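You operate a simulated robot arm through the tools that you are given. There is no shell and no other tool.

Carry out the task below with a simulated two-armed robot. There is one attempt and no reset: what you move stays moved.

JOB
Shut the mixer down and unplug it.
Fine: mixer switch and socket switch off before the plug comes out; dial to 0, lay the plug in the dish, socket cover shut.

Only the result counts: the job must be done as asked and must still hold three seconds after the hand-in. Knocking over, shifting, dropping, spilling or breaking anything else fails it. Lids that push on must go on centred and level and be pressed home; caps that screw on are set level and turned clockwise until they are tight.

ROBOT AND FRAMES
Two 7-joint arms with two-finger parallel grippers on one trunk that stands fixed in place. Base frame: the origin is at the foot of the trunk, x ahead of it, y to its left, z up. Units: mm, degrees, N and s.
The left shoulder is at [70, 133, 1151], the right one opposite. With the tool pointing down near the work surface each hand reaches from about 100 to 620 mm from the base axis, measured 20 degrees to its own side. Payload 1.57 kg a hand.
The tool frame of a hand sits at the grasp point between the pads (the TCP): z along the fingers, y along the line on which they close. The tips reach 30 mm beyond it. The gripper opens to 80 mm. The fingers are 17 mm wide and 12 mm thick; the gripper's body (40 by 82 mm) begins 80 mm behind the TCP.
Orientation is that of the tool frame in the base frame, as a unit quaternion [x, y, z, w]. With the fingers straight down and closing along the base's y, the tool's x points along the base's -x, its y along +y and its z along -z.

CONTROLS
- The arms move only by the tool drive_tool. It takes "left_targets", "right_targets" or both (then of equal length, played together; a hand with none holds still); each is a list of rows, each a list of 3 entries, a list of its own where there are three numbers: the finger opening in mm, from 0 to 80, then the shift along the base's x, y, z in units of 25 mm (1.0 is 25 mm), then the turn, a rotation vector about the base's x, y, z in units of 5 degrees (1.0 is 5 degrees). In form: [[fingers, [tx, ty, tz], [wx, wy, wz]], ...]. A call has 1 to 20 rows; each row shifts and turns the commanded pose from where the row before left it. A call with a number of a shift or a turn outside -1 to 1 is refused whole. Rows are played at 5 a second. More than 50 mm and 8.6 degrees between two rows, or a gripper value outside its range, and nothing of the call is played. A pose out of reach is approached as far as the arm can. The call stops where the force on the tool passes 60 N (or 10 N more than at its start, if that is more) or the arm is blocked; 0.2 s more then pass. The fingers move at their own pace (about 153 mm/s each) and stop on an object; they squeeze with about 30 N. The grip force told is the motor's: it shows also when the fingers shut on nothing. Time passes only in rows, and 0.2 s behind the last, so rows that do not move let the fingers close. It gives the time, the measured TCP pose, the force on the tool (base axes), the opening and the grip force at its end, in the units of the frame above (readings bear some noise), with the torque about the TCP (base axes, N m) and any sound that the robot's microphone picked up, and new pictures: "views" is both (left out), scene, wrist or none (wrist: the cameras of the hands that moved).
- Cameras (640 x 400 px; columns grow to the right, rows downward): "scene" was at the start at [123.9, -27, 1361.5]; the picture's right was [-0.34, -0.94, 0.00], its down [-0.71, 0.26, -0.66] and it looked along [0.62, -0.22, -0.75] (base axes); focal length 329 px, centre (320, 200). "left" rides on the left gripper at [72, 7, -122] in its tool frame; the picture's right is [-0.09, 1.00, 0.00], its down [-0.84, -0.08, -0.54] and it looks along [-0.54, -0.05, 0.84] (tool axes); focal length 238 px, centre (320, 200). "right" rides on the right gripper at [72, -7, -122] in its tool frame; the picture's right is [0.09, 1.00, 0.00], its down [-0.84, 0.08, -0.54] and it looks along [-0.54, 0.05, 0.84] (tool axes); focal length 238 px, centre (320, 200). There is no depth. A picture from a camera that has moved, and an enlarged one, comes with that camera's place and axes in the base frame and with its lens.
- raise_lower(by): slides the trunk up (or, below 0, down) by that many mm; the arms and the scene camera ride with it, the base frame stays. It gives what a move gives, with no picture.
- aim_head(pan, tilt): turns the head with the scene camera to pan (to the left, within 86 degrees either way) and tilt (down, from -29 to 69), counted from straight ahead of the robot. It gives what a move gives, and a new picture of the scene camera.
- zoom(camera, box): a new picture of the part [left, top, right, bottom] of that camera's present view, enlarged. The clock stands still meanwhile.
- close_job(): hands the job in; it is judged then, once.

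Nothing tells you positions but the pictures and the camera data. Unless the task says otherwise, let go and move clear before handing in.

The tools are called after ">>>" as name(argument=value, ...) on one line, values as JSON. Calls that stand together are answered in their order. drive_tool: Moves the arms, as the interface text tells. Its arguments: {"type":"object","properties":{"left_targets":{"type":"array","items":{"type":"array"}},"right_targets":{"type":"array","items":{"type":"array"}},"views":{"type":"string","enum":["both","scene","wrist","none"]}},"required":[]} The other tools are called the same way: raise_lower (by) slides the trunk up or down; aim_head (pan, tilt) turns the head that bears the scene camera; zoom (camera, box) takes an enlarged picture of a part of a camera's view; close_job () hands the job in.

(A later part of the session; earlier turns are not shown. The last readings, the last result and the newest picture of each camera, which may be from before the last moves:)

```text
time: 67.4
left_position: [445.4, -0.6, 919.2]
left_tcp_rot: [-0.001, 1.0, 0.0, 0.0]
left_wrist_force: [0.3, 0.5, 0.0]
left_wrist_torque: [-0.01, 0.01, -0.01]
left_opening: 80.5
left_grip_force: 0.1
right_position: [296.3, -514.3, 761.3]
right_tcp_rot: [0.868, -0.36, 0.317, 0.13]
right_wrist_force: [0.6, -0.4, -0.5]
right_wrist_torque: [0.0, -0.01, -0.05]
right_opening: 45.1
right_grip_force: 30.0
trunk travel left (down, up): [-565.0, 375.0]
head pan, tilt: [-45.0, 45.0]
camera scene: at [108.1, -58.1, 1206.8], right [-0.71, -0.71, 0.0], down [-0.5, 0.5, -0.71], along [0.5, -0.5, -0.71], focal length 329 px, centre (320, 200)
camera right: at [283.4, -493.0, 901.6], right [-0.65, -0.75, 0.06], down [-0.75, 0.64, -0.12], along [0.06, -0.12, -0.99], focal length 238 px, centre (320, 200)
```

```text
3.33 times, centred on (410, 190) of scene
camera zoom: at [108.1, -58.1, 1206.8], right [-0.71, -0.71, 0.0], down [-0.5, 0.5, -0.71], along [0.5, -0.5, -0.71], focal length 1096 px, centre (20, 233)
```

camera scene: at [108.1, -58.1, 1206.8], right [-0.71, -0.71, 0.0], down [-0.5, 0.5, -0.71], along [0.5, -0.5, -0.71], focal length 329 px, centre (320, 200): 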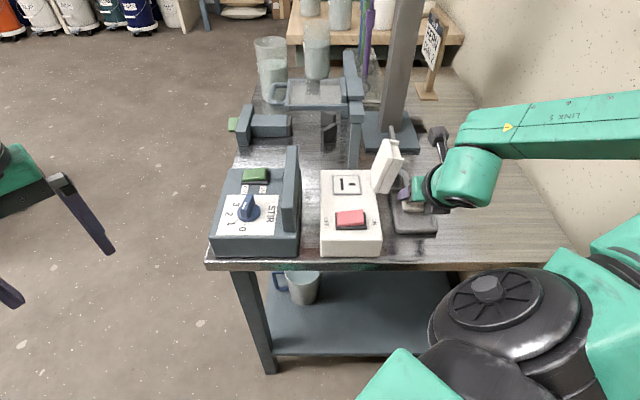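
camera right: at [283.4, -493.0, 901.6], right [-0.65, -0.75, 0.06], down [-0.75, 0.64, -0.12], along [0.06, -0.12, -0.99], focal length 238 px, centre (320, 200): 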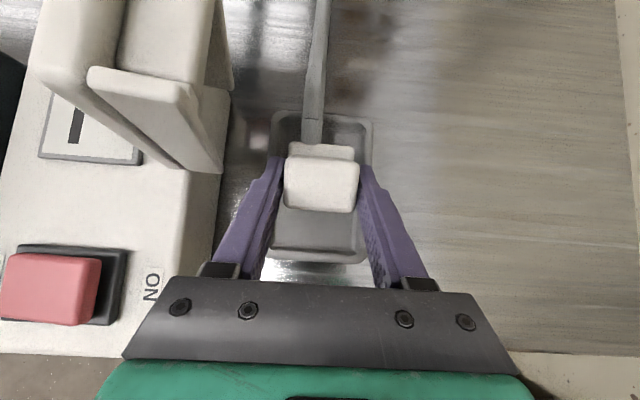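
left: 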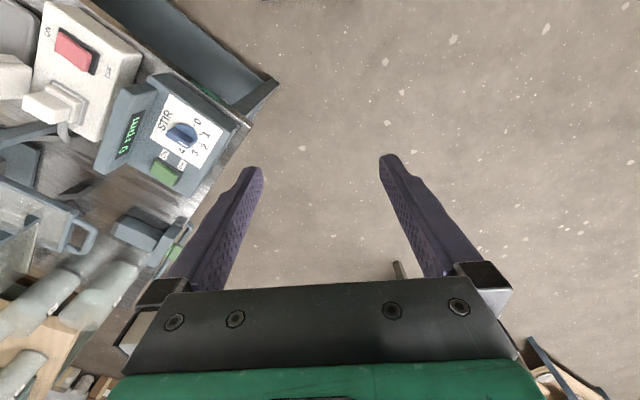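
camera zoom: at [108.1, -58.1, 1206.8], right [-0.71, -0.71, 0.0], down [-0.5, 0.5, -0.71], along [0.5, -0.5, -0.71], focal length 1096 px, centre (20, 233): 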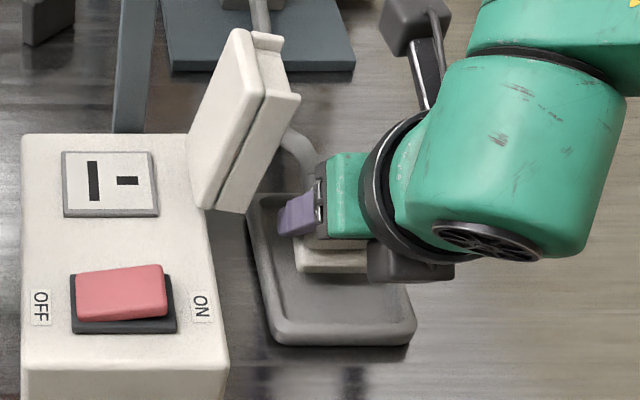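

>>> drive_tool(right_targets=[[0, [0, 0, -0.14], [0, 0, 0]], [0, [0, 0, -0.12], [0, 0, 0]]], views="none")

```text
time: 68.0
left_position: [444.2, -1.4, 917.8]
left_tcp_rot: [-0.001, 1.0, 0.0, -0.001]
left_wrist_force: [-0.4, -0.1, -0.5]
left_wrist_torque: [0.02, 0.01, 0.01]
left_opening: 79.8
left_grip_force: 0.1
right_position: [294.3, -512.3, 756.0]
right_tcp_rot: [0.868, -0.359, 0.317, 0.129]
right_wrist_force: [0.5, -0.6, -1.3]
right_wrist_torque: [0.03, 0.01, 0.0]
right_opening: 44.8
right_grip_force: 30.0
trunk travel left (down, up): [-565.0, 375.0]
head pan, tilt: [-45.0, 45.0]
```

>>> drive_tool(right_targets=[[0, [0, 0, -0.12], [0, 0, 0]], [0, [0, 0, -0.12], [0, 0, 0]]], views="wrist")

>>> zoom(camera="right", box=[200, 80, 440, 280])

```text
time: 68.6
left_position: [444.1, 0.7, 919.2]
left_tcp_rot: [0.0, 1.0, -0.001, 0.0]
left_wrist_force: [-0.5, 0.1, -0.1]
left_wrist_torque: [0.0, -0.03, 0.01]
left_opening: 80.4
left_grip_force: 0.1
right_position: [296.1, -512.5, 751.4]
right_tcp_rot: [0.867, -0.359, 0.319, 0.13]
right_wrist_force: [0.7, -0.8, 11.0]
right_wrist_torque: [-0.06, 0.07, 0.0]
right_opening: 45.3
right_grip_force: 29.8
trunk travel left (down, up): [-565.0, 375.0]
head pan, tilt: [-45.0, 45.0]
camera right: at [283.6, -491.9, 891.7], right [-0.65, -0.75, 0.06], down [-0.75, 0.64, -0.13], along [0.06, -0.13, -0.99], focal length 238 px, centre (320, 200)
```

right: 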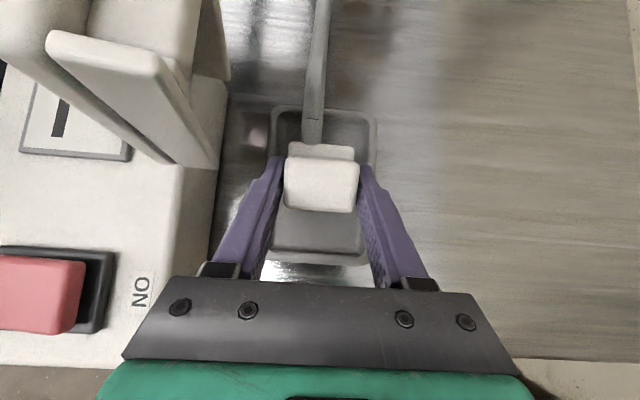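

```text
2.00 times, centred on (320, 180) of right
camera zoom: at [283.6, -491.9, 891.7], right [-0.65, -0.75, 0.06], down [-0.75, 0.64, -0.13], along [0.06, -0.13, -0.99], focal length 477 px, centre (320, 240)
```

zoom: 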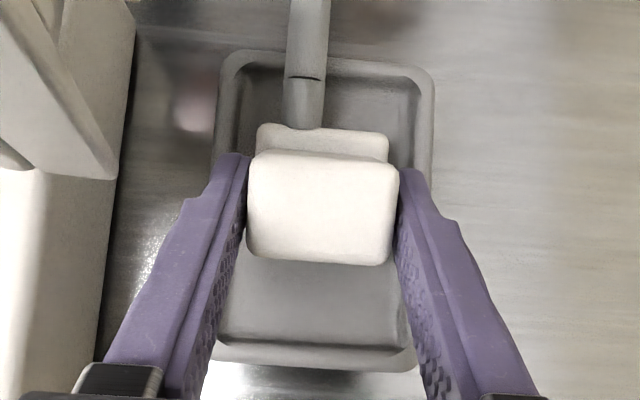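

The plug touched down in the dish with 11 N, tilted. I'll raise slightly, bring the plug upright so it sits flat, and set it down centred before releasing.

>>> drive_tool(right_targets=[[0, [0, 0, 0.4], [0, 0, 0]], [0, [-0.06, 0.06, 0.2], [0.7071, 0.7071, 0]], [0, [0, 0, 0], [0.7071, 0.7071, 0]], [0, [0, 0, 0], [0.7071, 0.7071, 0]], [0, [0, 0, 0], [0.7071, 0.7071, 0]], [0, [0, 0, -0.2], [0, 0, 0]]])

>>> zoom(camera="right", box=[200, 60, 440, 260])

>>> zoom(camera="scene", box=[340, 110, 480, 250])

```text
time: 70.0
left_position: [445.5, 0.6, 918.4]
left_tcp_rot: [0.0, 1.0, 0.0, 0.0]
left_wrist_force: [-0.2, -0.2, 0.7]
left_wrist_torque: [-0.01, 0.0, -0.01]
left_opening: 80.0
left_grip_force: 0.1
right_position: [294.8, -512.1, 760.4]
right_tcp_rot: [0.91, -0.377, 0.161, 0.065]
right_wrist_force: [-0.2, 0.0, -0.9]
right_wrist_torque: [-0.01, -0.02, -0.01]
right_opening: 44.9
right_grip_force: 29.3
trunk travel left (down, up): [-565.0, 375.0]
head pan, tilt: [-45.0, 45.0]
camera scene: at [108.0, -57.9, 1206.9], right [-0.71, -0.71, 0.0], down [-0.5, 0.5, -0.71], along [0.5, -0.5, -0.71], focal length 329 px, centre (320, 200)
camera right: at [317.3, -525.9, 899.3], right [-0.64, -0.77, 0.03], down [-0.74, 0.63, 0.22], along [-0.19, 0.12, -0.97], focal length 238 px, centre (320, 200)
```

scene: 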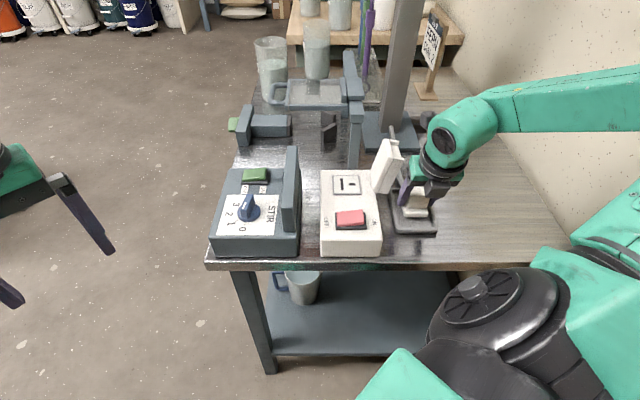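
right: 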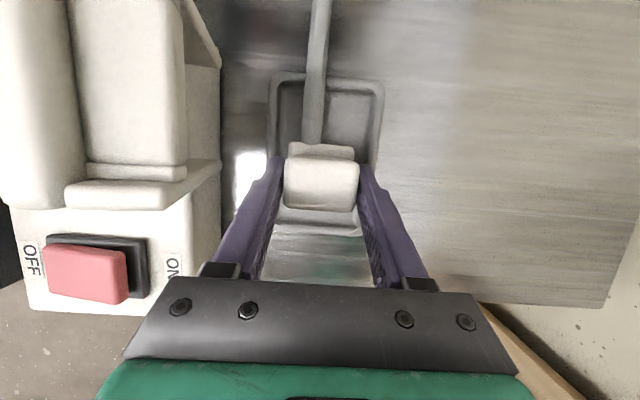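

```text
2.00 times, centred on (320, 160) of right
camera zoom: at [317.3, -525.9, 899.3], right [-0.64, -0.77, 0.03], down [-0.74, 0.63, 0.22], along [-0.19, 0.12, -0.97], focal length 477 px, centre (320, 280)
```

zoom: 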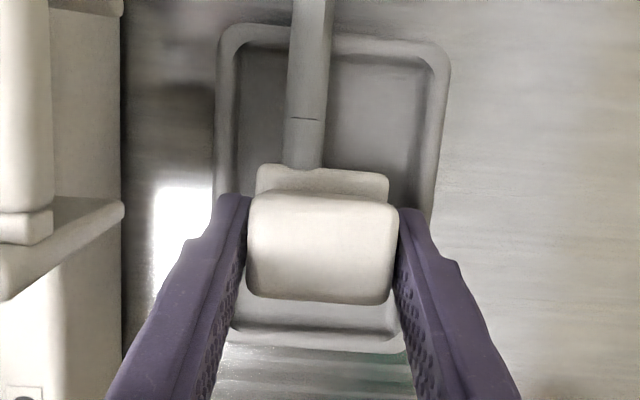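

```text
2.86 times, centred on (410, 180) of scene
camera zoom: at [108.0, -57.9, 1206.9], right [-0.71, -0.71, 0.0], down [-0.5, 0.5, -0.71], along [0.5, -0.5, -0.71], focal length 940 px, centre (63, 257)
```

zoom: 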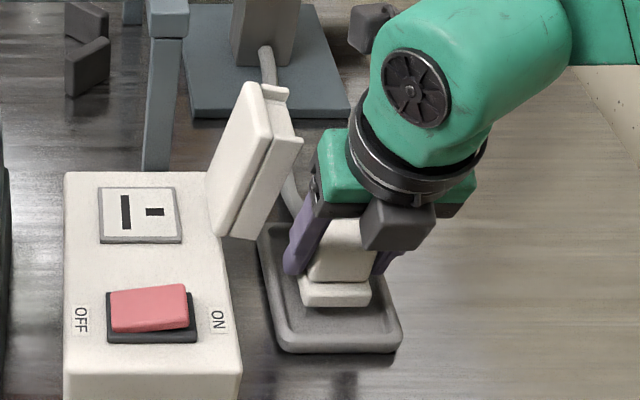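

The plug is upright over the dish. I'll lower to just above the floor, keeping the finger tips above the dish rim, and release gently.

>>> drive_tool(right_targets=[[0, [0, 0, -0.14], [0, 0, 0]], [0, [0, 0, -0.1], [0, 0, 0]], [0, [0, 0, 0], [0, 0, 0]]], views="none")

```text
time: 70.8
left_position: [445.0, 0.6, 917.9]
left_tcp_rot: [0.0, 1.0, 0.001, 0.0]
left_wrist_force: [-0.4, 0.0, -0.8]
left_wrist_torque: [-0.04, 0.02, 0.01]
left_opening: 80.1
left_grip_force: 0.0
right_position: [294.3, -511.5, 752.9]
right_tcp_rot: [0.91, -0.377, 0.161, 0.065]
right_wrist_force: [0.2, -0.6, -0.9]
right_wrist_torque: [-0.01, -0.02, 0.0]
right_opening: 45.3
right_grip_force: 30.2
trunk travel left (down, up): [-565.0, 375.0]
head pan, tilt: [-45.0, 45.0]
```

>>> drive_tool(right_targets=[[0, [0, 0, -0.08], [0, 0, 0]], [0, [0, 0, 0], [0, 0, 0]]], views="wrist")

>>> zoom(camera="scene", box=[360, 150, 460, 250])

```text
time: 71.4
left_position: [444.4, -0.4, 917.8]
left_tcp_rot: [-0.001, 1.0, 0.0, 0.0]
left_wrist_force: [-0.2, -0.3, -0.4]
left_wrist_torque: [-0.03, 0.02, 0.04]
left_opening: 80.2
left_grip_force: 0.1
right_position: [294.1, -512.3, 751.9]
right_tcp_rot: [0.91, -0.378, 0.16, 0.065]
right_wrist_force: [0.2, -0.2, -0.7]
right_wrist_torque: [0.04, 0.0, 0.0]
right_opening: 45.1
right_grip_force: 29.8
trunk travel left (down, up): [-565.0, 375.0]
head pan, tilt: [-45.0, 45.0]
camera right: at [317.4, -526.2, 891.2], right [-0.64, -0.77, 0.03], down [-0.74, 0.63, 0.22], along [-0.19, 0.12, -0.97], focal length 238 px, centre (320, 200)
```

right: 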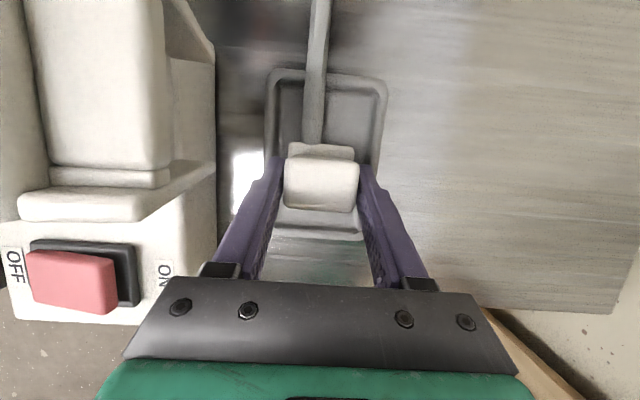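

```text
4.00 times, centred on (410, 200) of scene
camera zoom: at [108.0, -58.0, 1206.8], right [-0.71, -0.71, 0.0], down [-0.5, 0.5, -0.71], along [0.5, -0.5, -0.71], focal length 1316 px, centre (-40, 200)
```

zoom: 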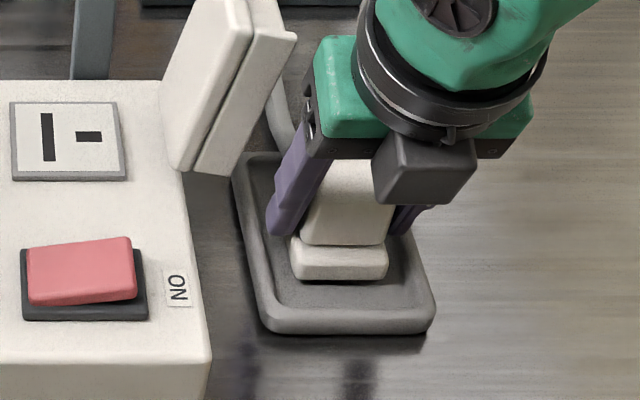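

The plug is a few millimetres above the dish floor and centred between its walls. I'll release.

>>> drive_tool(right_targets=[[49, [0, 0, 0], [0, 0, 0]], [54, [0, 0, 0], [0, 0, 0]], [54, [0, 0, 0], [0, 0, 0]]])

>>> zoom(camera="right", box=[200, 60, 440, 260])

>>> zoom(camera="scene", box=[360, 150, 460, 250])

```text
time: 72.2
left_position: [445.1, 0.2, 918.5]
left_tcp_rot: [-0.001, 1.0, -0.001, 0.0]
left_wrist_force: [1.0, 0.0, -0.9]
left_wrist_torque: [0.0, 0.01, -0.01]
left_opening: 80.0
left_grip_force: 0.1
right_position: [295.7, -513.2, 751.6]
right_tcp_rot: [0.909, -0.378, 0.161, 0.066]
right_wrist_force: [-2.0, 0.5, -0.4]
right_wrist_torque: [0.03, -0.02, 0.04]
right_opening: 54.1
right_grip_force: 0.0
trunk travel left (down, up): [-565.0, 375.0]
head pan, tilt: [-45.0, 45.0]
camera scene: at [108.0, -57.9, 1206.9], right [-0.71, -0.71, 0.0], down [-0.5, 0.5, -0.71], along [0.5, -0.5, -0.71], focal length 329 px, centre (320, 200)
camera right: at [317.4, -526.1, 891.4], right [-0.64, -0.77, 0.03], down [-0.74, 0.63, 0.22], along [-0.19, 0.12, -0.97], focal length 238 px, centre (320, 200)
```

scene: 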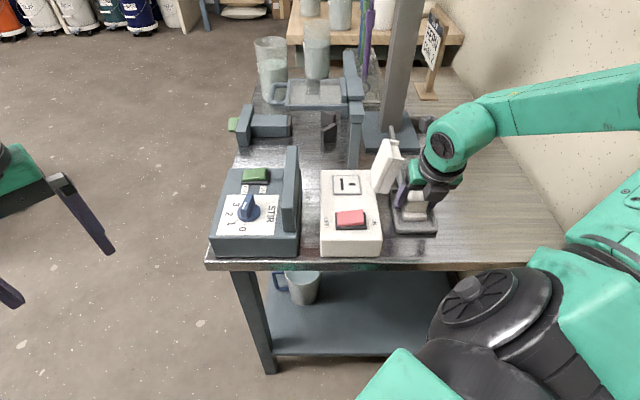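
right: 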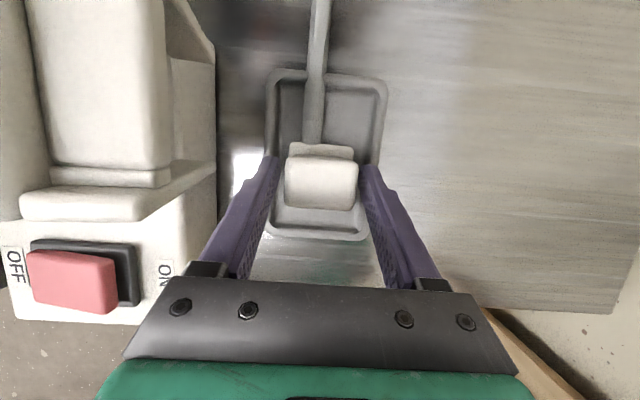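

```text
2.00 times, centred on (320, 160) of right
camera zoom: at [317.4, -526.1, 891.4], right [-0.64, -0.77, 0.03], down [-0.74, 0.63, 0.22], along [-0.19, 0.12, -0.97], focal length 477 px, centre (320, 280)
```

zoom: 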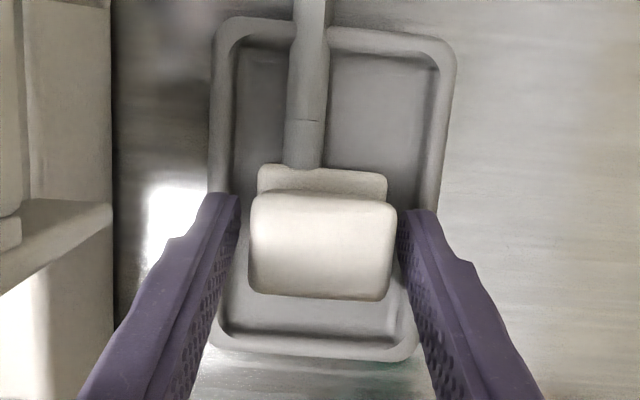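

```text
4.00 times, centred on (410, 200) of scene
camera zoom: at [108.0, -57.9, 1206.9], right [-0.71, -0.71, 0.0], down [-0.5, 0.5, -0.71], along [0.5, -0.5, -0.71], focal length 1316 px, centre (-40, 200)
```

zoom: 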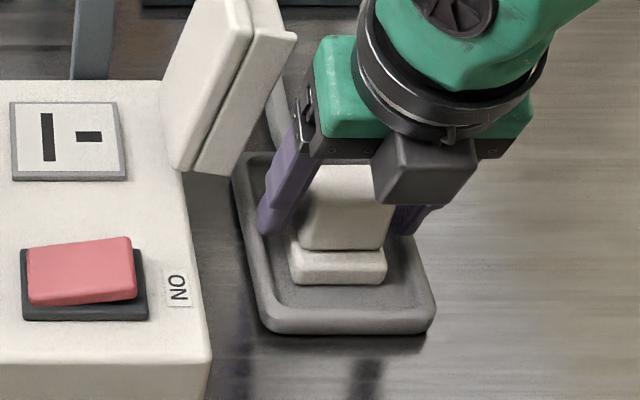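

The plug stands stable in the dish. I'll retreat along the finger axis, up and toward the robot.

>>> drive_tool(right_targets=[[54, [-0.1, 0.1, 0.38], [0, 0, 0]], [54, [-0.193, 0.193, 0.75], [0, 0, 0]], [54, [-0.193, 0.193, 0.75], [0, 0, 0]], [54, [-0.193, 0.193, 0.75], [0, 0, 0]], [54, [-0.193, 0.193, 0.75], [0, 0, 0]], [54, [-0.193, 0.193, 0.75], [0, 0, 0]], [54, [-0.193, 0.193, 0.75], [0, 0, 0]]])

>>> zoom(camera="scene", box=[310, 120, 460, 250])

>>> zoom(camera="right", box=[120, 0, 440, 240])

```text
time: 73.8
left_position: [444.0, -0.6, 918.5]
left_tcp_rot: [-0.001, 1.0, 0.0, 0.001]
left_wrist_force: [0.5, 0.3, -0.5]
left_wrist_torque: [-0.01, -0.03, 0.02]
left_opening: 79.8
left_grip_force: 0.1
right_position: [262.2, -479.9, 874.3]
right_tcp_rot: [0.91, -0.377, 0.16, 0.064]
right_wrist_force: [-1.1, -0.8, 0.0]
right_wrist_torque: [0.0, -0.05, 0.01]
right_opening: 53.8
right_grip_force: 0.1
trunk travel left (down, up): [-565.0, 375.0]
head pan, tilt: [-45.0, 45.0]
camera scene: at [107.2, -57.9, 1206.9], right [-0.71, -0.71, 0.0], down [-0.5, 0.5, -0.71], along [0.5, -0.5, -0.71], focal length 329 px, centre (320, 200)
camera right: at [285.6, -494.4, 1014.0], right [-0.64, -0.77, 0.03], down [-0.74, 0.63, 0.22], along [-0.19, 0.12, -0.97], focal length 238 px, centre (320, 200)
```

scene: 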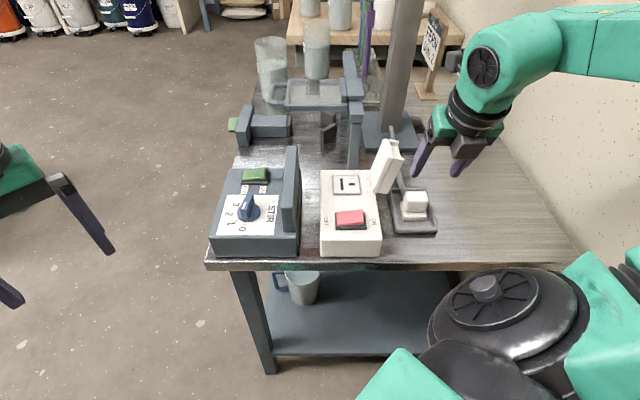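
right: 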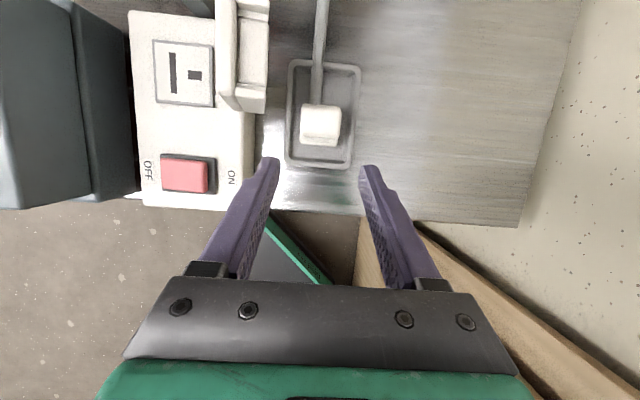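

```text
3.08 times, centred on (385, 185) of scene
camera zoom: at [107.2, -57.9, 1206.9], right [-0.71, -0.71, 0.0], down [-0.5, 0.5, -0.71], along [0.5, -0.5, -0.71], focal length 1012 px, centre (120, 246)
```

zoom: 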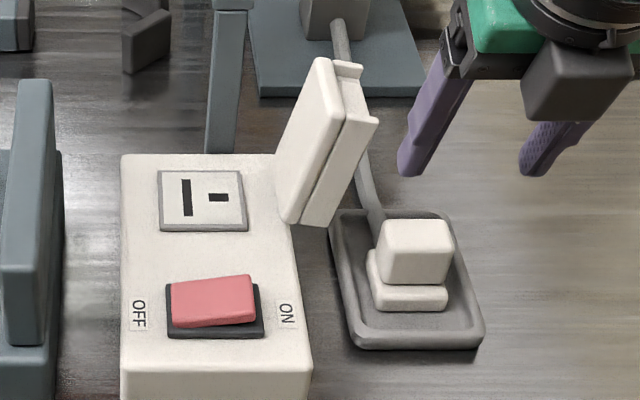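

```text
1.67 times, centred on (280, 120) of right
camera zoom: at [285.6, -494.4, 1014.0], right [-0.64, -0.77, 0.03], down [-0.74, 0.63, 0.22], along [-0.19, 0.12, -0.97], focal length 397 px, centre (387, 333)
```

zoom: 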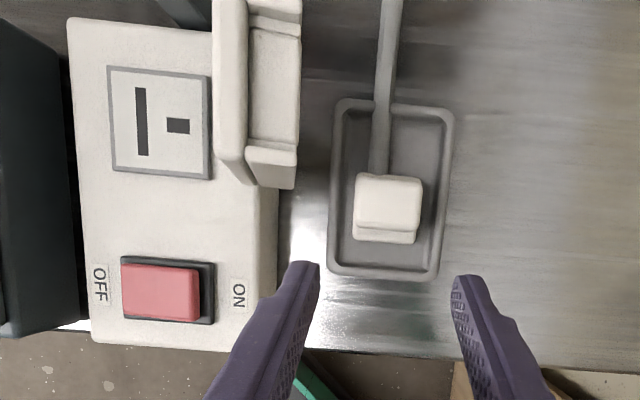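

The plug sits in the dish. Now for the cover: with closed fingers I'll move to its outer (+U) side near the top, then push it over toward the socket.

>>> drive_tool(right_targets=[[20, [0.3, -0.2, 0], [0, 0, 0]], [0, [0.6, -0.4, 0], [0, 0, 0]], [0, [0.5, -0.33, 0], [0, 0, 0]], [0, [0.5, -0.33, 0], [0, 0, 0]], [0, [0.48, -0.33, 0], [0, 0, 0]], [0, [0, 0, -0.42], [0, 0, 0]], [0, [0, 0, -0.42], [0, 0, 0]]])

>>> zoom(camera="scene", box=[310, 90, 460, 250])

>>> zoom(camera="right", box=[160, 60, 440, 260])

```text
time: 75.4
left_position: [444.5, 0.2, 918.3]
left_tcp_rot: [-0.001, 1.0, 0.0, 0.001]
left_wrist_force: [-0.2, 0.5, -0.7]
left_wrist_torque: [-0.04, 0.01, 0.01]
left_opening: 80.0
left_grip_force: 0.1
right_position: [322.1, -522.1, 852.9]
right_tcp_rot: [0.91, -0.377, 0.162, 0.065]
right_wrist_force: [0.4, 0.4, -0.7]
right_wrist_torque: [0.0, 0.01, -0.04]
right_opening: 0.0
right_grip_force: 21.7
trunk travel left (down, up): [-565.0, 375.0]
head pan, tilt: [-45.0, 45.0]
camera scene: at [108.2, -58.2, 1206.8], right [-0.71, -0.71, 0.0], down [-0.5, 0.5, -0.71], along [0.5, -0.5, -0.71], focal length 329 px, centre (320, 200)
camera right: at [345.3, -534.7, 991.5], right [-0.64, -0.77, 0.03], down [-0.74, 0.63, 0.22], along [-0.19, 0.12, -0.97], focal length 238 px, centre (320, 200)
```

scene: 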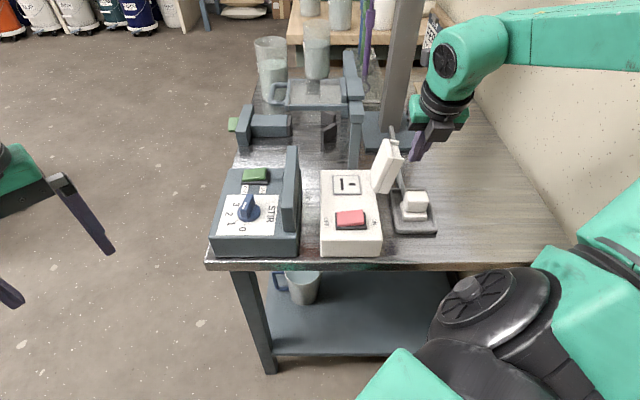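
right: 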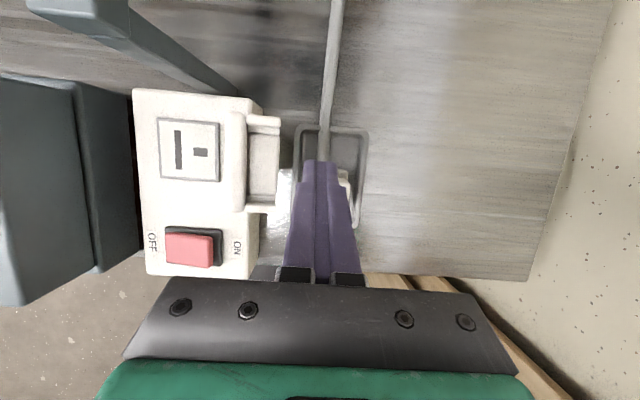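

```text
2.50 times, centred on (385, 170) of scene
camera zoom: at [108.2, -58.2, 1206.8], right [-0.71, -0.71, 0.0], down [-0.5, 0.5, -0.71], along [0.5, -0.5, -0.71], focal length 822 px, centre (158, 275)
```

zoom: 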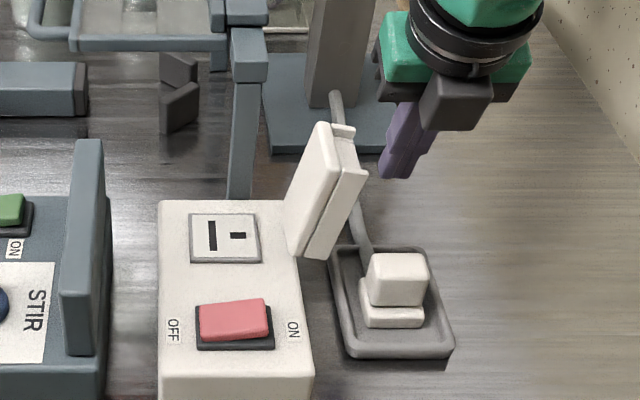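

```text
2.00 times, centred on (300, 160) of right
camera zoom: at [345.3, -534.7, 991.5], right [-0.64, -0.77, 0.03], down [-0.74, 0.63, 0.22], along [-0.19, 0.12, -0.97], focal length 477 px, centre (360, 280)
```

zoom: 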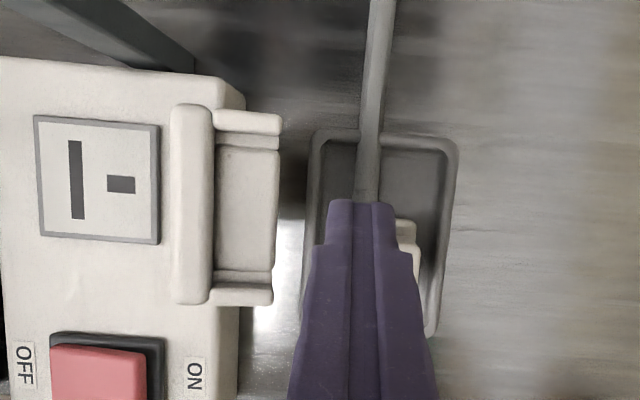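

The finger is beside the cover at mid-width. I'll push gently toward the socket side.

>>> drive_tool(right_targets=[[0, [0.28, 0.28, 0], [0, 0, 0]], [0, [0.28, 0.28, 0], [0, 0, 0]], [0, [0.28, 0.28, 0], [0, 0, 0]], [0, [0.28, 0.28, 0], [0, 0, 0]]], views="both")

>>> zoom(camera="scene", box=[310, 90, 460, 250])

```text
time: 76.4
left_position: [446.5, -0.2, 918.2]
left_tcp_rot: [-0.001, 1.0, 0.0, 0.001]
left_wrist_force: [-0.3, 0.9, -0.4]
left_wrist_torque: [-0.03, -0.04, -0.02]
left_opening: 80.0
left_grip_force: 0.1
right_position: [350.7, -493.1, 851.3]
right_tcp_rot: [0.91, -0.378, 0.16, 0.066]
right_wrist_force: [-0.3, -1.1, 0.6]
right_wrist_torque: [0.01, -0.04, 0.0]
right_opening: 0.0
right_grip_force: 20.9
trunk travel left (down, up): [-565.0, 375.0]
head pan, tilt: [-45.0, 45.0]
camera scene: at [108.3, -57.8, 1206.8], right [-0.71, -0.71, 0.0], down [-0.5, 0.5, -0.71], along [0.5, -0.5, -0.71], focal length 329 px, centre (320, 200)
camera right: at [372.8, -506.7, 991.8], right [-0.64, -0.76, 0.03], down [-0.74, 0.63, 0.22], along [-0.19, 0.12, -0.97], focal length 238 px, centre (320, 200)
```

scene: 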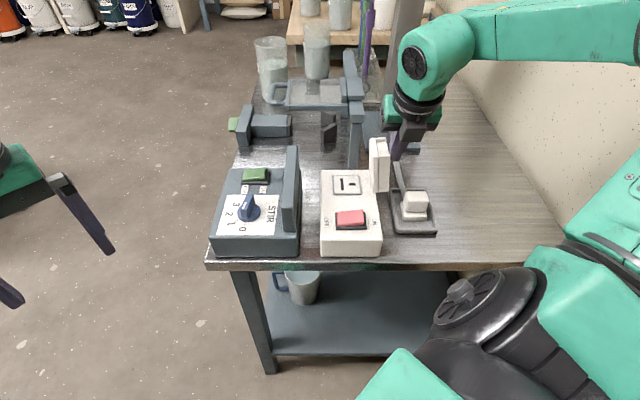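
right: 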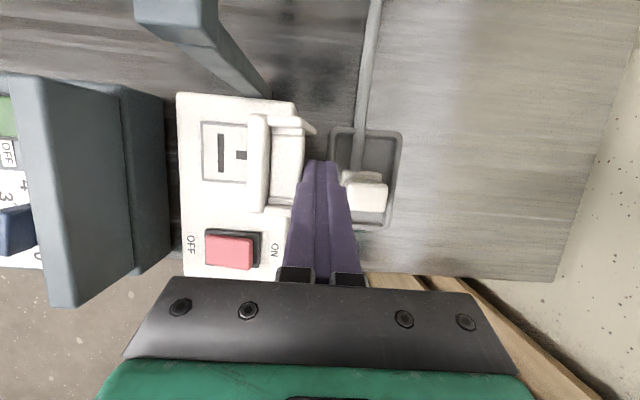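

```text
2.50 times, centred on (385, 170) of scene
camera zoom: at [108.3, -57.8, 1206.8], right [-0.71, -0.71, 0.0], down [-0.5, 0.5, -0.71], along [0.5, -0.5, -0.71], focal length 822 px, centre (158, 275)
```

zoom: 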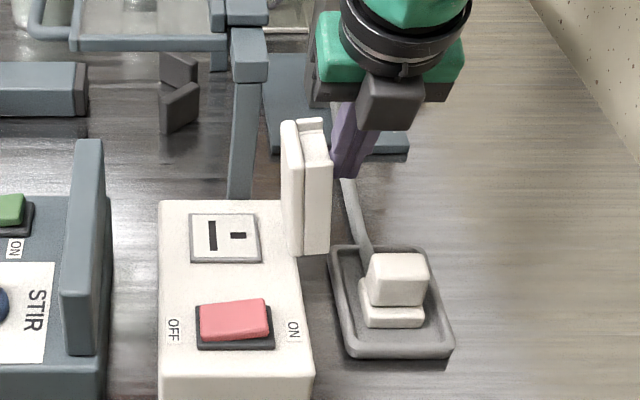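

The cover moves freely and is now near vertical. I'll continue pushing.

>>> drive_tool(right_targets=[[0, [0.28, 0.28, 0], [0, 0, 0]], [0, [0.28, 0.28, 0], [0, 0, 0]], [0, [0.28, 0.28, 0], [0, 0, 0]], [0, [0.28, 0.28, 0], [0, 0, 0]]], views="both")

>>> zoom(camera="scene", box=[310, 90, 460, 250])

```text
time: 77.4
left_position: [444.9, 0.9, 917.8]
left_tcp_rot: [0.001, 1.0, 0.0, 0.0]
left_wrist_force: [0.4, 0.8, -0.4]
left_wrist_torque: [0.0, 0.01, -0.01]
left_opening: 80.1
left_grip_force: 0.1
right_position: [378.5, -465.2, 852.8]
right_tcp_rot: [0.91, -0.377, 0.161, 0.065]
right_wrist_force: [0.1, -0.9, 0.2]
right_wrist_torque: [-0.01, 0.0, 0.05]
right_opening: 0.0
right_grip_force: 20.8
trunk travel left (down, up): [-565.0, 375.0]
head pan, tilt: [-45.0, 45.0]
camera scene: at [108.4, -57.8, 1206.8], right [-0.71, -0.71, 0.0], down [-0.5, 0.5, -0.71], along [0.5, -0.5, -0.71], focal length 329 px, centre (320, 200)
camera right: at [401.4, -478.2, 991.6], right [-0.64, -0.76, 0.03], down [-0.74, 0.63, 0.22], along [-0.19, 0.12, -0.97], focal length 238 px, centre (320, 200)
```

scene: 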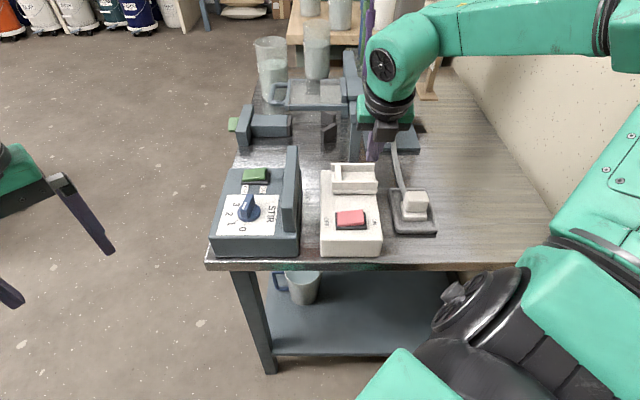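
right: 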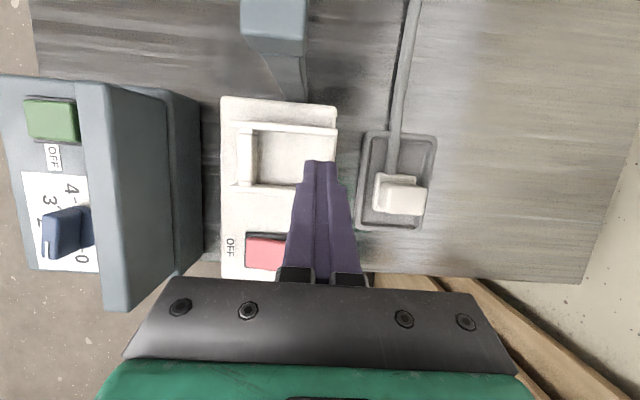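

```text
2.50 times, centred on (385, 170) of scene
camera zoom: at [108.4, -57.8, 1206.8], right [-0.71, -0.71, 0.0], down [-0.5, 0.5, -0.71], along [0.5, -0.5, -0.71], focal length 822 px, centre (158, 275)
```

zoom: 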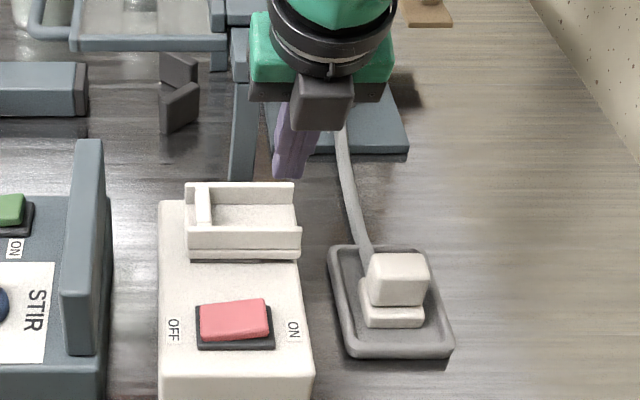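

The cover swung shut. I'll give it a gentle press near its free end to be sure it's fully home.

>>> drive_tool(right_targets=[[0, [0.37, 0.37, 0], [0, 0, 0]], [0, [0.37, 0.37, 0], [0, 0, 0]], [0, [0.37, 0.37, 0], [0, 0, 0]], [0, [0, 0, -0.4], [0, 0, 0]], [0, [0, 0, -0.4], [0, 0, 0]]])

>>> zoom(camera="right", box=[200, 60, 440, 240])

>>> zoom(camera="scene", box=[310, 110, 440, 250])

```text
time: 78.6
left_position: [446.1, 1.2, 918.7]
left_tcp_rot: [-0.001, 1.0, 0.0, 0.0]
left_wrist_force: [0.3, -0.6, 0.2]
left_wrist_torque: [0.02, 0.01, 0.04]
left_opening: 80.1
left_grip_force: 0.0
right_position: [406.1, -436.1, 833.3]
right_tcp_rot: [0.909, -0.378, 0.161, 0.066]
right_wrist_force: [-0.2, 0.1, 0.0]
right_wrist_torque: [0.0, 0.01, -0.04]
right_opening: 0.1
right_grip_force: 21.5
trunk travel left (down, up): [-565.0, 375.0]
head pan, tilt: [-45.0, 45.0]
camera scene: at [108.1, -58.0, 1206.8], right [-0.71, -0.71, 0.0], down [-0.5, 0.5, -0.71], along [0.5, -0.5, -0.71], focal length 329 px, centre (320, 200)
camera right: at [429.2, -449.5, 971.7], right [-0.64, -0.76, 0.03], down [-0.74, 0.63, 0.22], along [-0.19, 0.12, -0.97], focal length 238 px, centre (320, 200)
```

scene: 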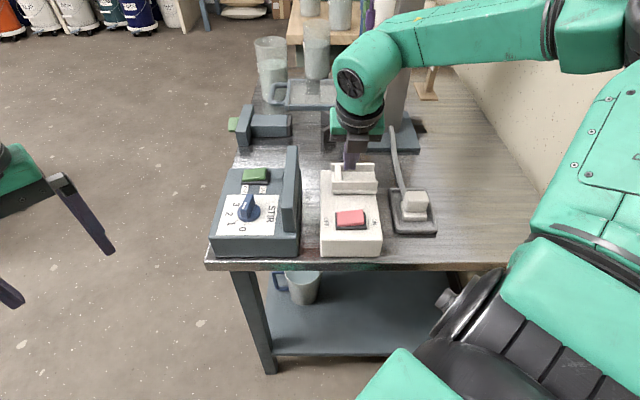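
right: 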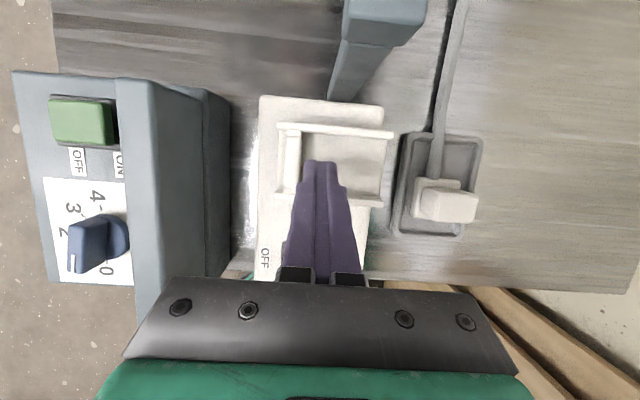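

```text
2.22 times, centred on (320, 150) of right
camera zoom: at [429.2, -449.5, 971.7], right [-0.64, -0.76, 0.03], down [-0.74, 0.63, 0.22], along [-0.19, 0.12, -0.97], focal length 530 px, centre (320, 311)
```

zoom: 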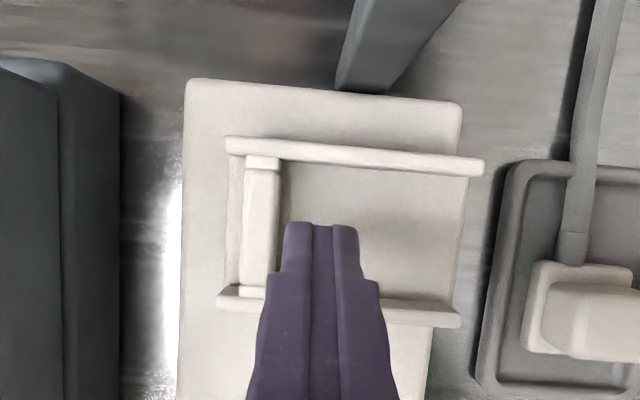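

```text
2.86 times, centred on (375, 180) of scene
camera zoom: at [108.1, -58.0, 1206.8], right [-0.71, -0.71, 0.0], down [-0.5, 0.5, -0.71], along [0.5, -0.5, -0.71], focal length 940 px, centre (163, 257)
```

zoom: 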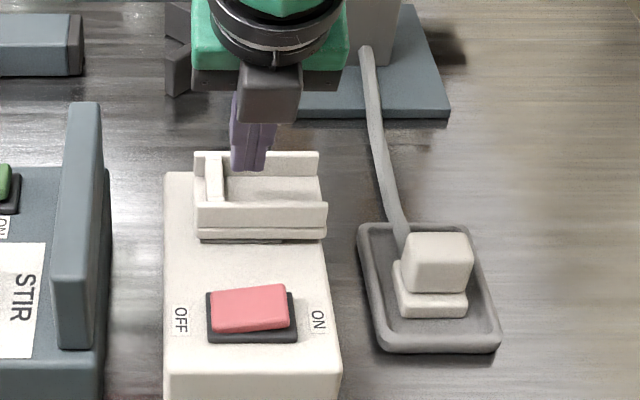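

>>> drive_tool(right_targets=[[0, [0, 0, -0.4], [0, 0, 0]], [0, [0, 0, -0.4], [0, 0, 0]], [0, [0, 0, -0.2], [0, 0, 0]], [0, [0, 0, -0.16], [0, 0, 0]]], views="none")

```text
time: 79.6
left_position: [444.9, -0.2, 918.7]
left_tcp_rot: [-0.001, 1.0, 0.0, 0.0]
left_wrist_force: [-0.1, 0.3, 0.9]
left_wrist_torque: [0.01, 0.01, 0.01]
left_opening: 79.9
left_grip_force: 0.1
right_position: [405.8, -436.8, 804.7]
right_tcp_rot: [0.91, -0.377, 0.161, 0.065]
right_wrist_force: [-0.3, -0.4, -0.9]
right_wrist_torque: [0.0, -0.03, -0.01]
right_opening: 0.0
right_grip_force: 21.0
trunk travel left (down, up): [-565.0, 375.0]
head pan, tilt: [-45.0, 45.0]
```

>>> drive_tool(right_targets=[[0, [0, 0, -0.16], [0, 0, 0]], [0, [0, 0, -0.12], [0, 0, 0]]], views="none")

```text
time: 80.2
left_position: [443.5, 1.4, 918.6]
left_tcp_rot: [0.0, 1.0, -0.001, 0.001]
left_wrist_force: [0.5, 0.4, -0.7]
left_wrist_torque: [-0.01, 0.0, 0.01]
left_opening: 79.9
left_grip_force: 0.0
right_position: [404.5, -435.9, 802.4]
right_tcp_rot: [0.908, -0.378, 0.167, 0.066]
right_wrist_force: [1.2, -7.7, 28.6]
right_wrist_torque: [-0.28, -0.13, 0.24]
right_opening: 0.0
right_grip_force: 21.5
trunk travel left (down, up): [-565.0, 375.0]
head pan, tilt: [-45.0, 45.0]
```

The cover is firm under nearly 29 N, so it is seated. I'll lift off and retreat for a final inspection.

>>> drive_tool(right_targets=[[0, [0, 0, 0.3], [0, 0, 0]], [0, [0, 0, 0.7], [0, 0, 0]], [0, [-0.1, 0.1, 0.8], [0, 0, 0]], [0, [-0.2, 0.2, 0.8], [0, 0, 0]], [0, [-0.4, 0.4, 0.8], [0, 0, 0]], [0, [-0.5, 0.5, 0.5], [0, 0, 0]], [0, [-0.5, 0.5, 0.5], [0, 0, 0]], [0, [-0.5, 0.5, 0.2], [0, 0, 0]], [0, [-0.5, 0.5, 0], [0, 0, 0]], [0, [-0.5, 0.5, 0], [0, 0, 0]]])

>>> zoom(camera="scene", box=[200, 110, 450, 270])

>>> zoom(camera="scene", box=[310, 130, 450, 260])

>>> zoom(camera="right", box=[0, 0, 500, 200])

```text
time: 82.4
left_position: [443.6, 1.0, 918.4]
left_tcp_rot: [-0.001, 1.0, 0.001, 0.001]
left_wrist_force: [0.2, -0.5, 0.2]
left_wrist_torque: [0.02, -0.02, 0.0]
left_opening: 79.9
left_grip_force: 0.0
right_position: [326.8, -355.9, 911.9]
right_tcp_rot: [0.91, -0.378, 0.161, 0.065]
right_wrist_force: [-0.8, -0.5, 0.4]
right_wrist_torque: [-0.02, 0.03, 0.01]
right_opening: 0.0
right_grip_force: 21.4
trunk travel left (down, up): [-565.0, 375.0]
head pan, tilt: [-45.0, 45.0]
camera scene: at [107.5, -57.5, 1206.9], right [-0.71, -0.71, 0.0], down [-0.5, 0.5, -0.71], along [0.5, -0.5, -0.71], focal length 329 px, centre (320, 200)
camera right: at [349.1, -369.9, 1051.6], right [-0.64, -0.77, 0.03], down [-0.74, 0.63, 0.22], along [-0.19, 0.12, -0.97], focal length 238 px, centre (320, 200)
```

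scene: 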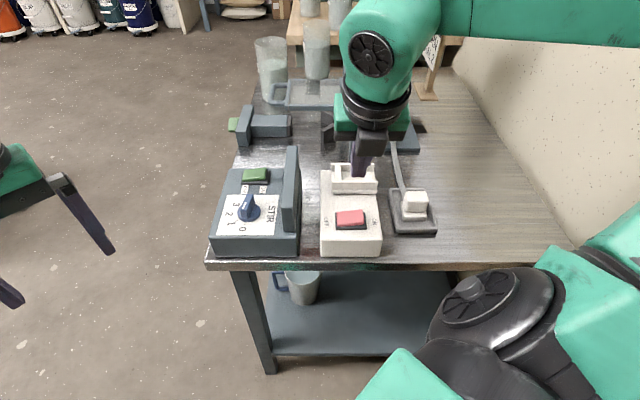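
right: 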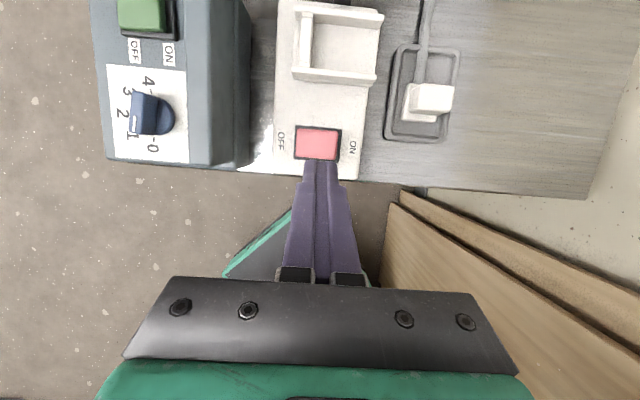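

```text
2.50 times, centred on (325, 190) of scene
camera zoom: at [107.5, -57.5, 1206.9], right [-0.71, -0.71, 0.0], down [-0.5, 0.5, -0.71], along [0.5, -0.5, -0.71], focal length 822 px, centre (308, 225)
```

zoom: 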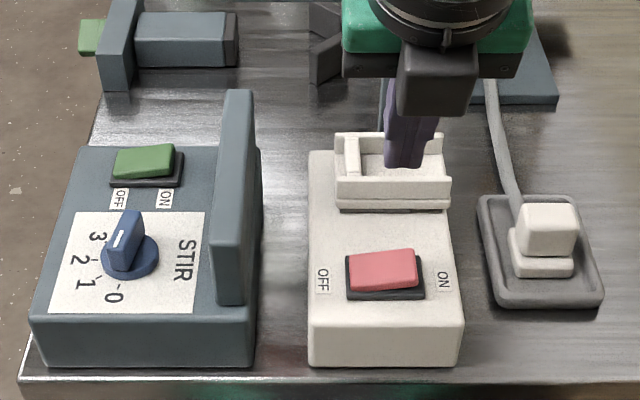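

```text
3.08 times, centred on (380, 195) of scene
camera zoom: at [107.5, -57.5, 1206.9], right [-0.71, -0.71, 0.0], down [-0.5, 0.5, -0.71], along [0.5, -0.5, -0.71], focal length 1012 px, centre (135, 215)
```

zoom: 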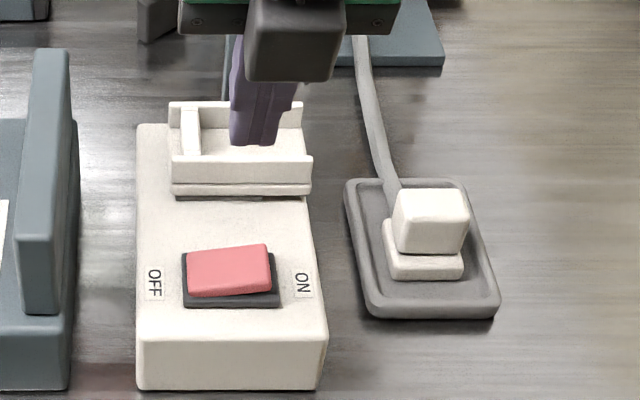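

```text
1.28 times, centred on (250, 100) of right
camera zoom: at [349.1, -369.9, 1051.6], right [-0.64, -0.77, 0.03], down [-0.74, 0.63, 0.22], along [-0.19, 0.12, -0.97], focal length 305 px, centre (410, 328)
```

zoom: 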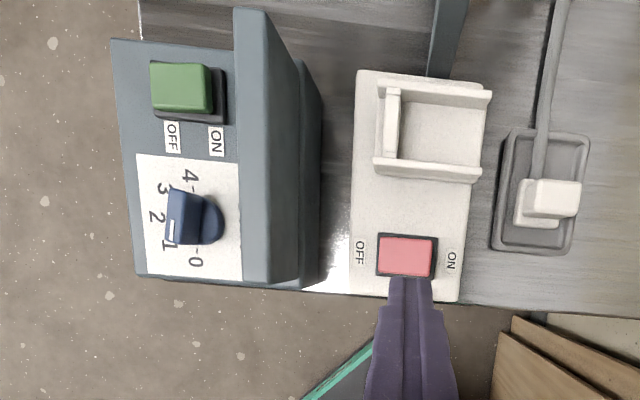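

>>> zoom(camera="right", box=[100, 60, 200, 170])

>>> zoom(camera="scene", box=[205, 160, 285, 240])

>>> zoom(camera="left", box=[40, 100, 130, 200])

```text
3.64 times, centred on (150, 115) of right
camera zoom: at [349.1, -369.9, 1051.6], right [-0.64, -0.77, 0.03], down [-0.74, 0.63, 0.22], along [-0.19, 0.12, -0.97], focal length 867 px, centre (938, 509)
```

zoom: 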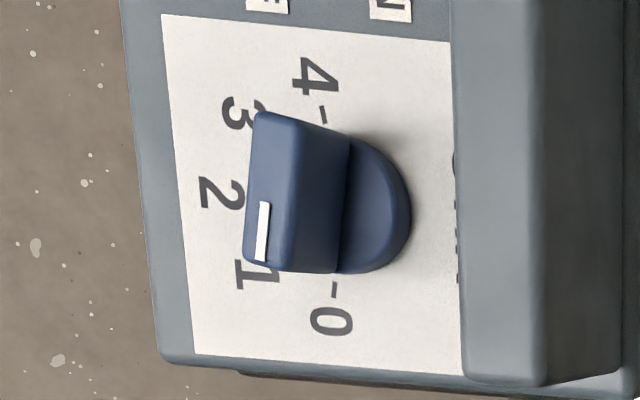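

```text
5.00 times, centred on (245, 200) of scene
camera zoom: at [107.5, -57.5, 1206.9], right [-0.71, -0.71, 0.0], down [-0.5, 0.5, -0.71], along [0.5, -0.5, -0.71], focal length 1645 px, centre (695, 200)
```

zoom: 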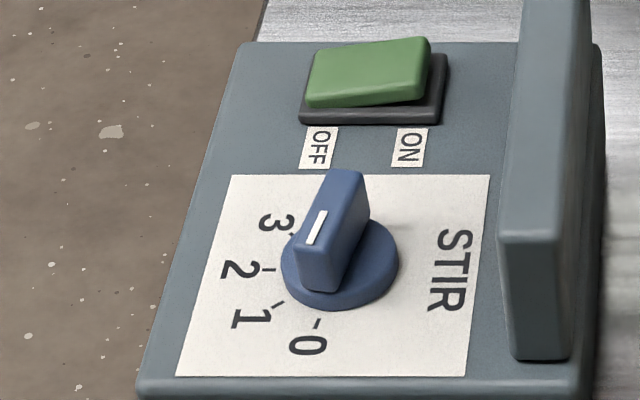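

```text
4.00 times, centred on (85, 150) of left
camera zoom: at [372.3, 6.5, 1042.0], right [0.09, 1.0, 0.0], down [0.84, -0.08, 0.54], along [0.54, -0.05, -0.84], focal length 953 px, centre (1260, 400)
```

zoom: 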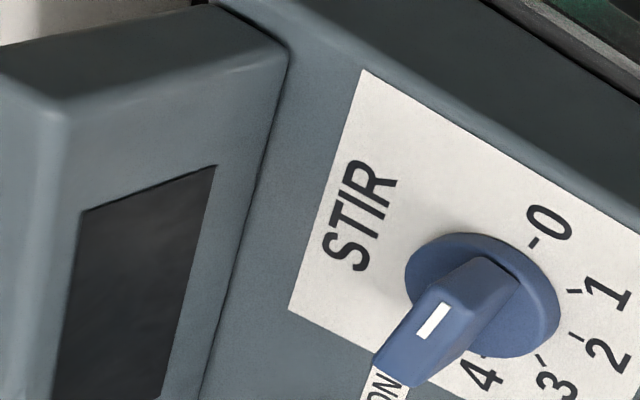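

The pointer lines up exactly with the 0 tick. One closer look at the cover's seating, then I'll move the hand well clear.

>>> drive_tool(right_targets=[[0, [-0.3, 0.3, 0.6], [0, 0, 0]], [0, [-0.3, 0.3, 0.6], [0, 0, 0]], [0, [-0.3, 0.3, 0.6], [0, 0, 0]], [0, [-0.3, 0.3, 0.6], [0, 0, 0]]])

>>> zoom(camera="scene", box=[315, 150, 395, 220])

>>> zoom(camera="scene", box=[375, 170, 455, 250])

```text
time: 83.4
left_position: [444.2, 1.3, 918.2]
left_tcp_rot: [-0.001, 1.0, 0.0, 0.0]
left_wrist_force: [0.1, -0.8, -0.6]
left_wrist_torque: [-0.02, -0.01, -0.02]
left_opening: 79.9
left_grip_force: 0.1
right_position: [294.3, -325.3, 972.5]
right_tcp_rot: [0.91, -0.377, 0.161, 0.066]
right_wrist_force: [-0.3, -0.7, -0.1]
right_wrist_torque: [-0.01, 0.0, -0.02]
right_opening: 0.0
right_grip_force: 21.2
trunk travel left (down, up): [-565.0, 375.0]
head pan, tilt: [-45.0, 45.0]
camera scene: at [107.5, -57.5, 1206.9], right [-0.71, -0.71, 0.0], down [-0.5, 0.5, -0.71], along [0.5, -0.5, -0.71], focal length 329 px, centre (320, 200)
camera right: at [318.1, -338.4, 1112.6], right [-0.64, -0.77, 0.03], down [-0.74, 0.63, 0.22], along [-0.19, 0.12, -0.97], focal length 238 px, centre (320, 200)
```

scene: 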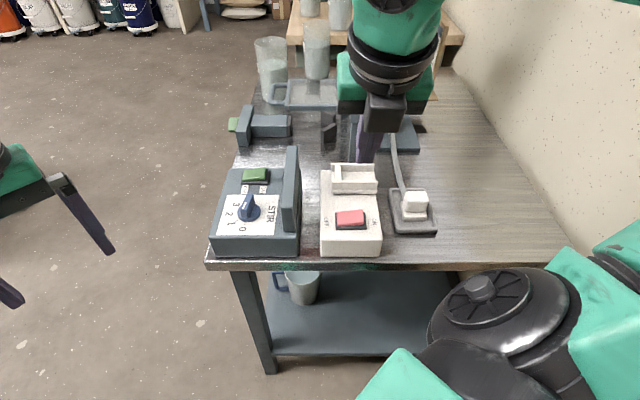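
right: 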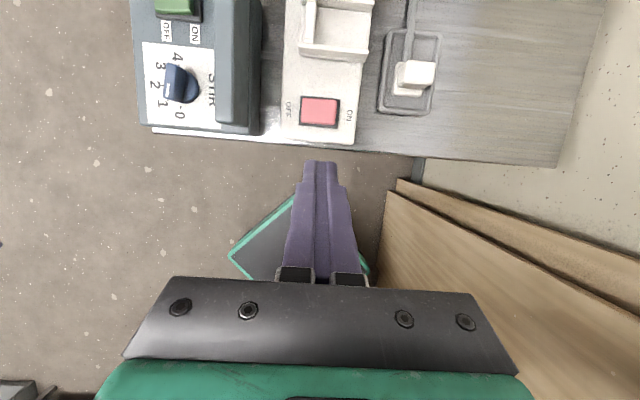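

```text
5.71 times, centred on (355, 185) of scene
camera zoom: at [107.5, -57.5, 1206.9], right [-0.71, -0.71, 0.0], down [-0.5, 0.5, -0.71], along [0.5, -0.5, -0.71], focal length 1880 px, centre (120, 286)
```

zoom: 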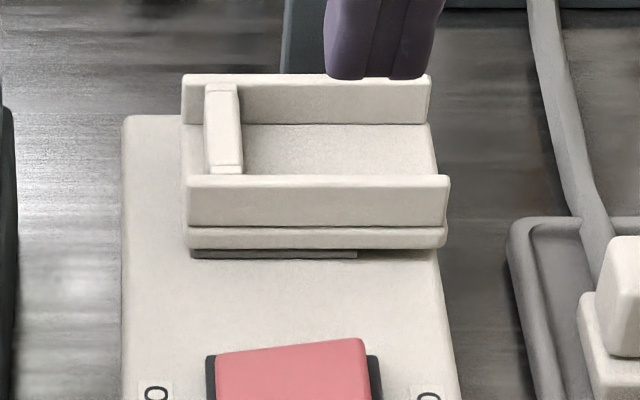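

```text
5.00 times, centred on (415, 210) of scene
camera zoom: at [107.5, -57.5, 1206.9], right [-0.71, -0.71, 0.0], down [-0.5, 0.5, -0.71], along [0.5, -0.5, -0.71], focal length 1645 px, centre (-155, 150)
```

zoom: 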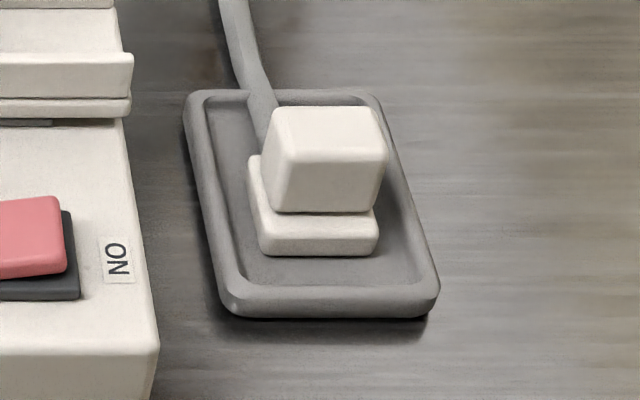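

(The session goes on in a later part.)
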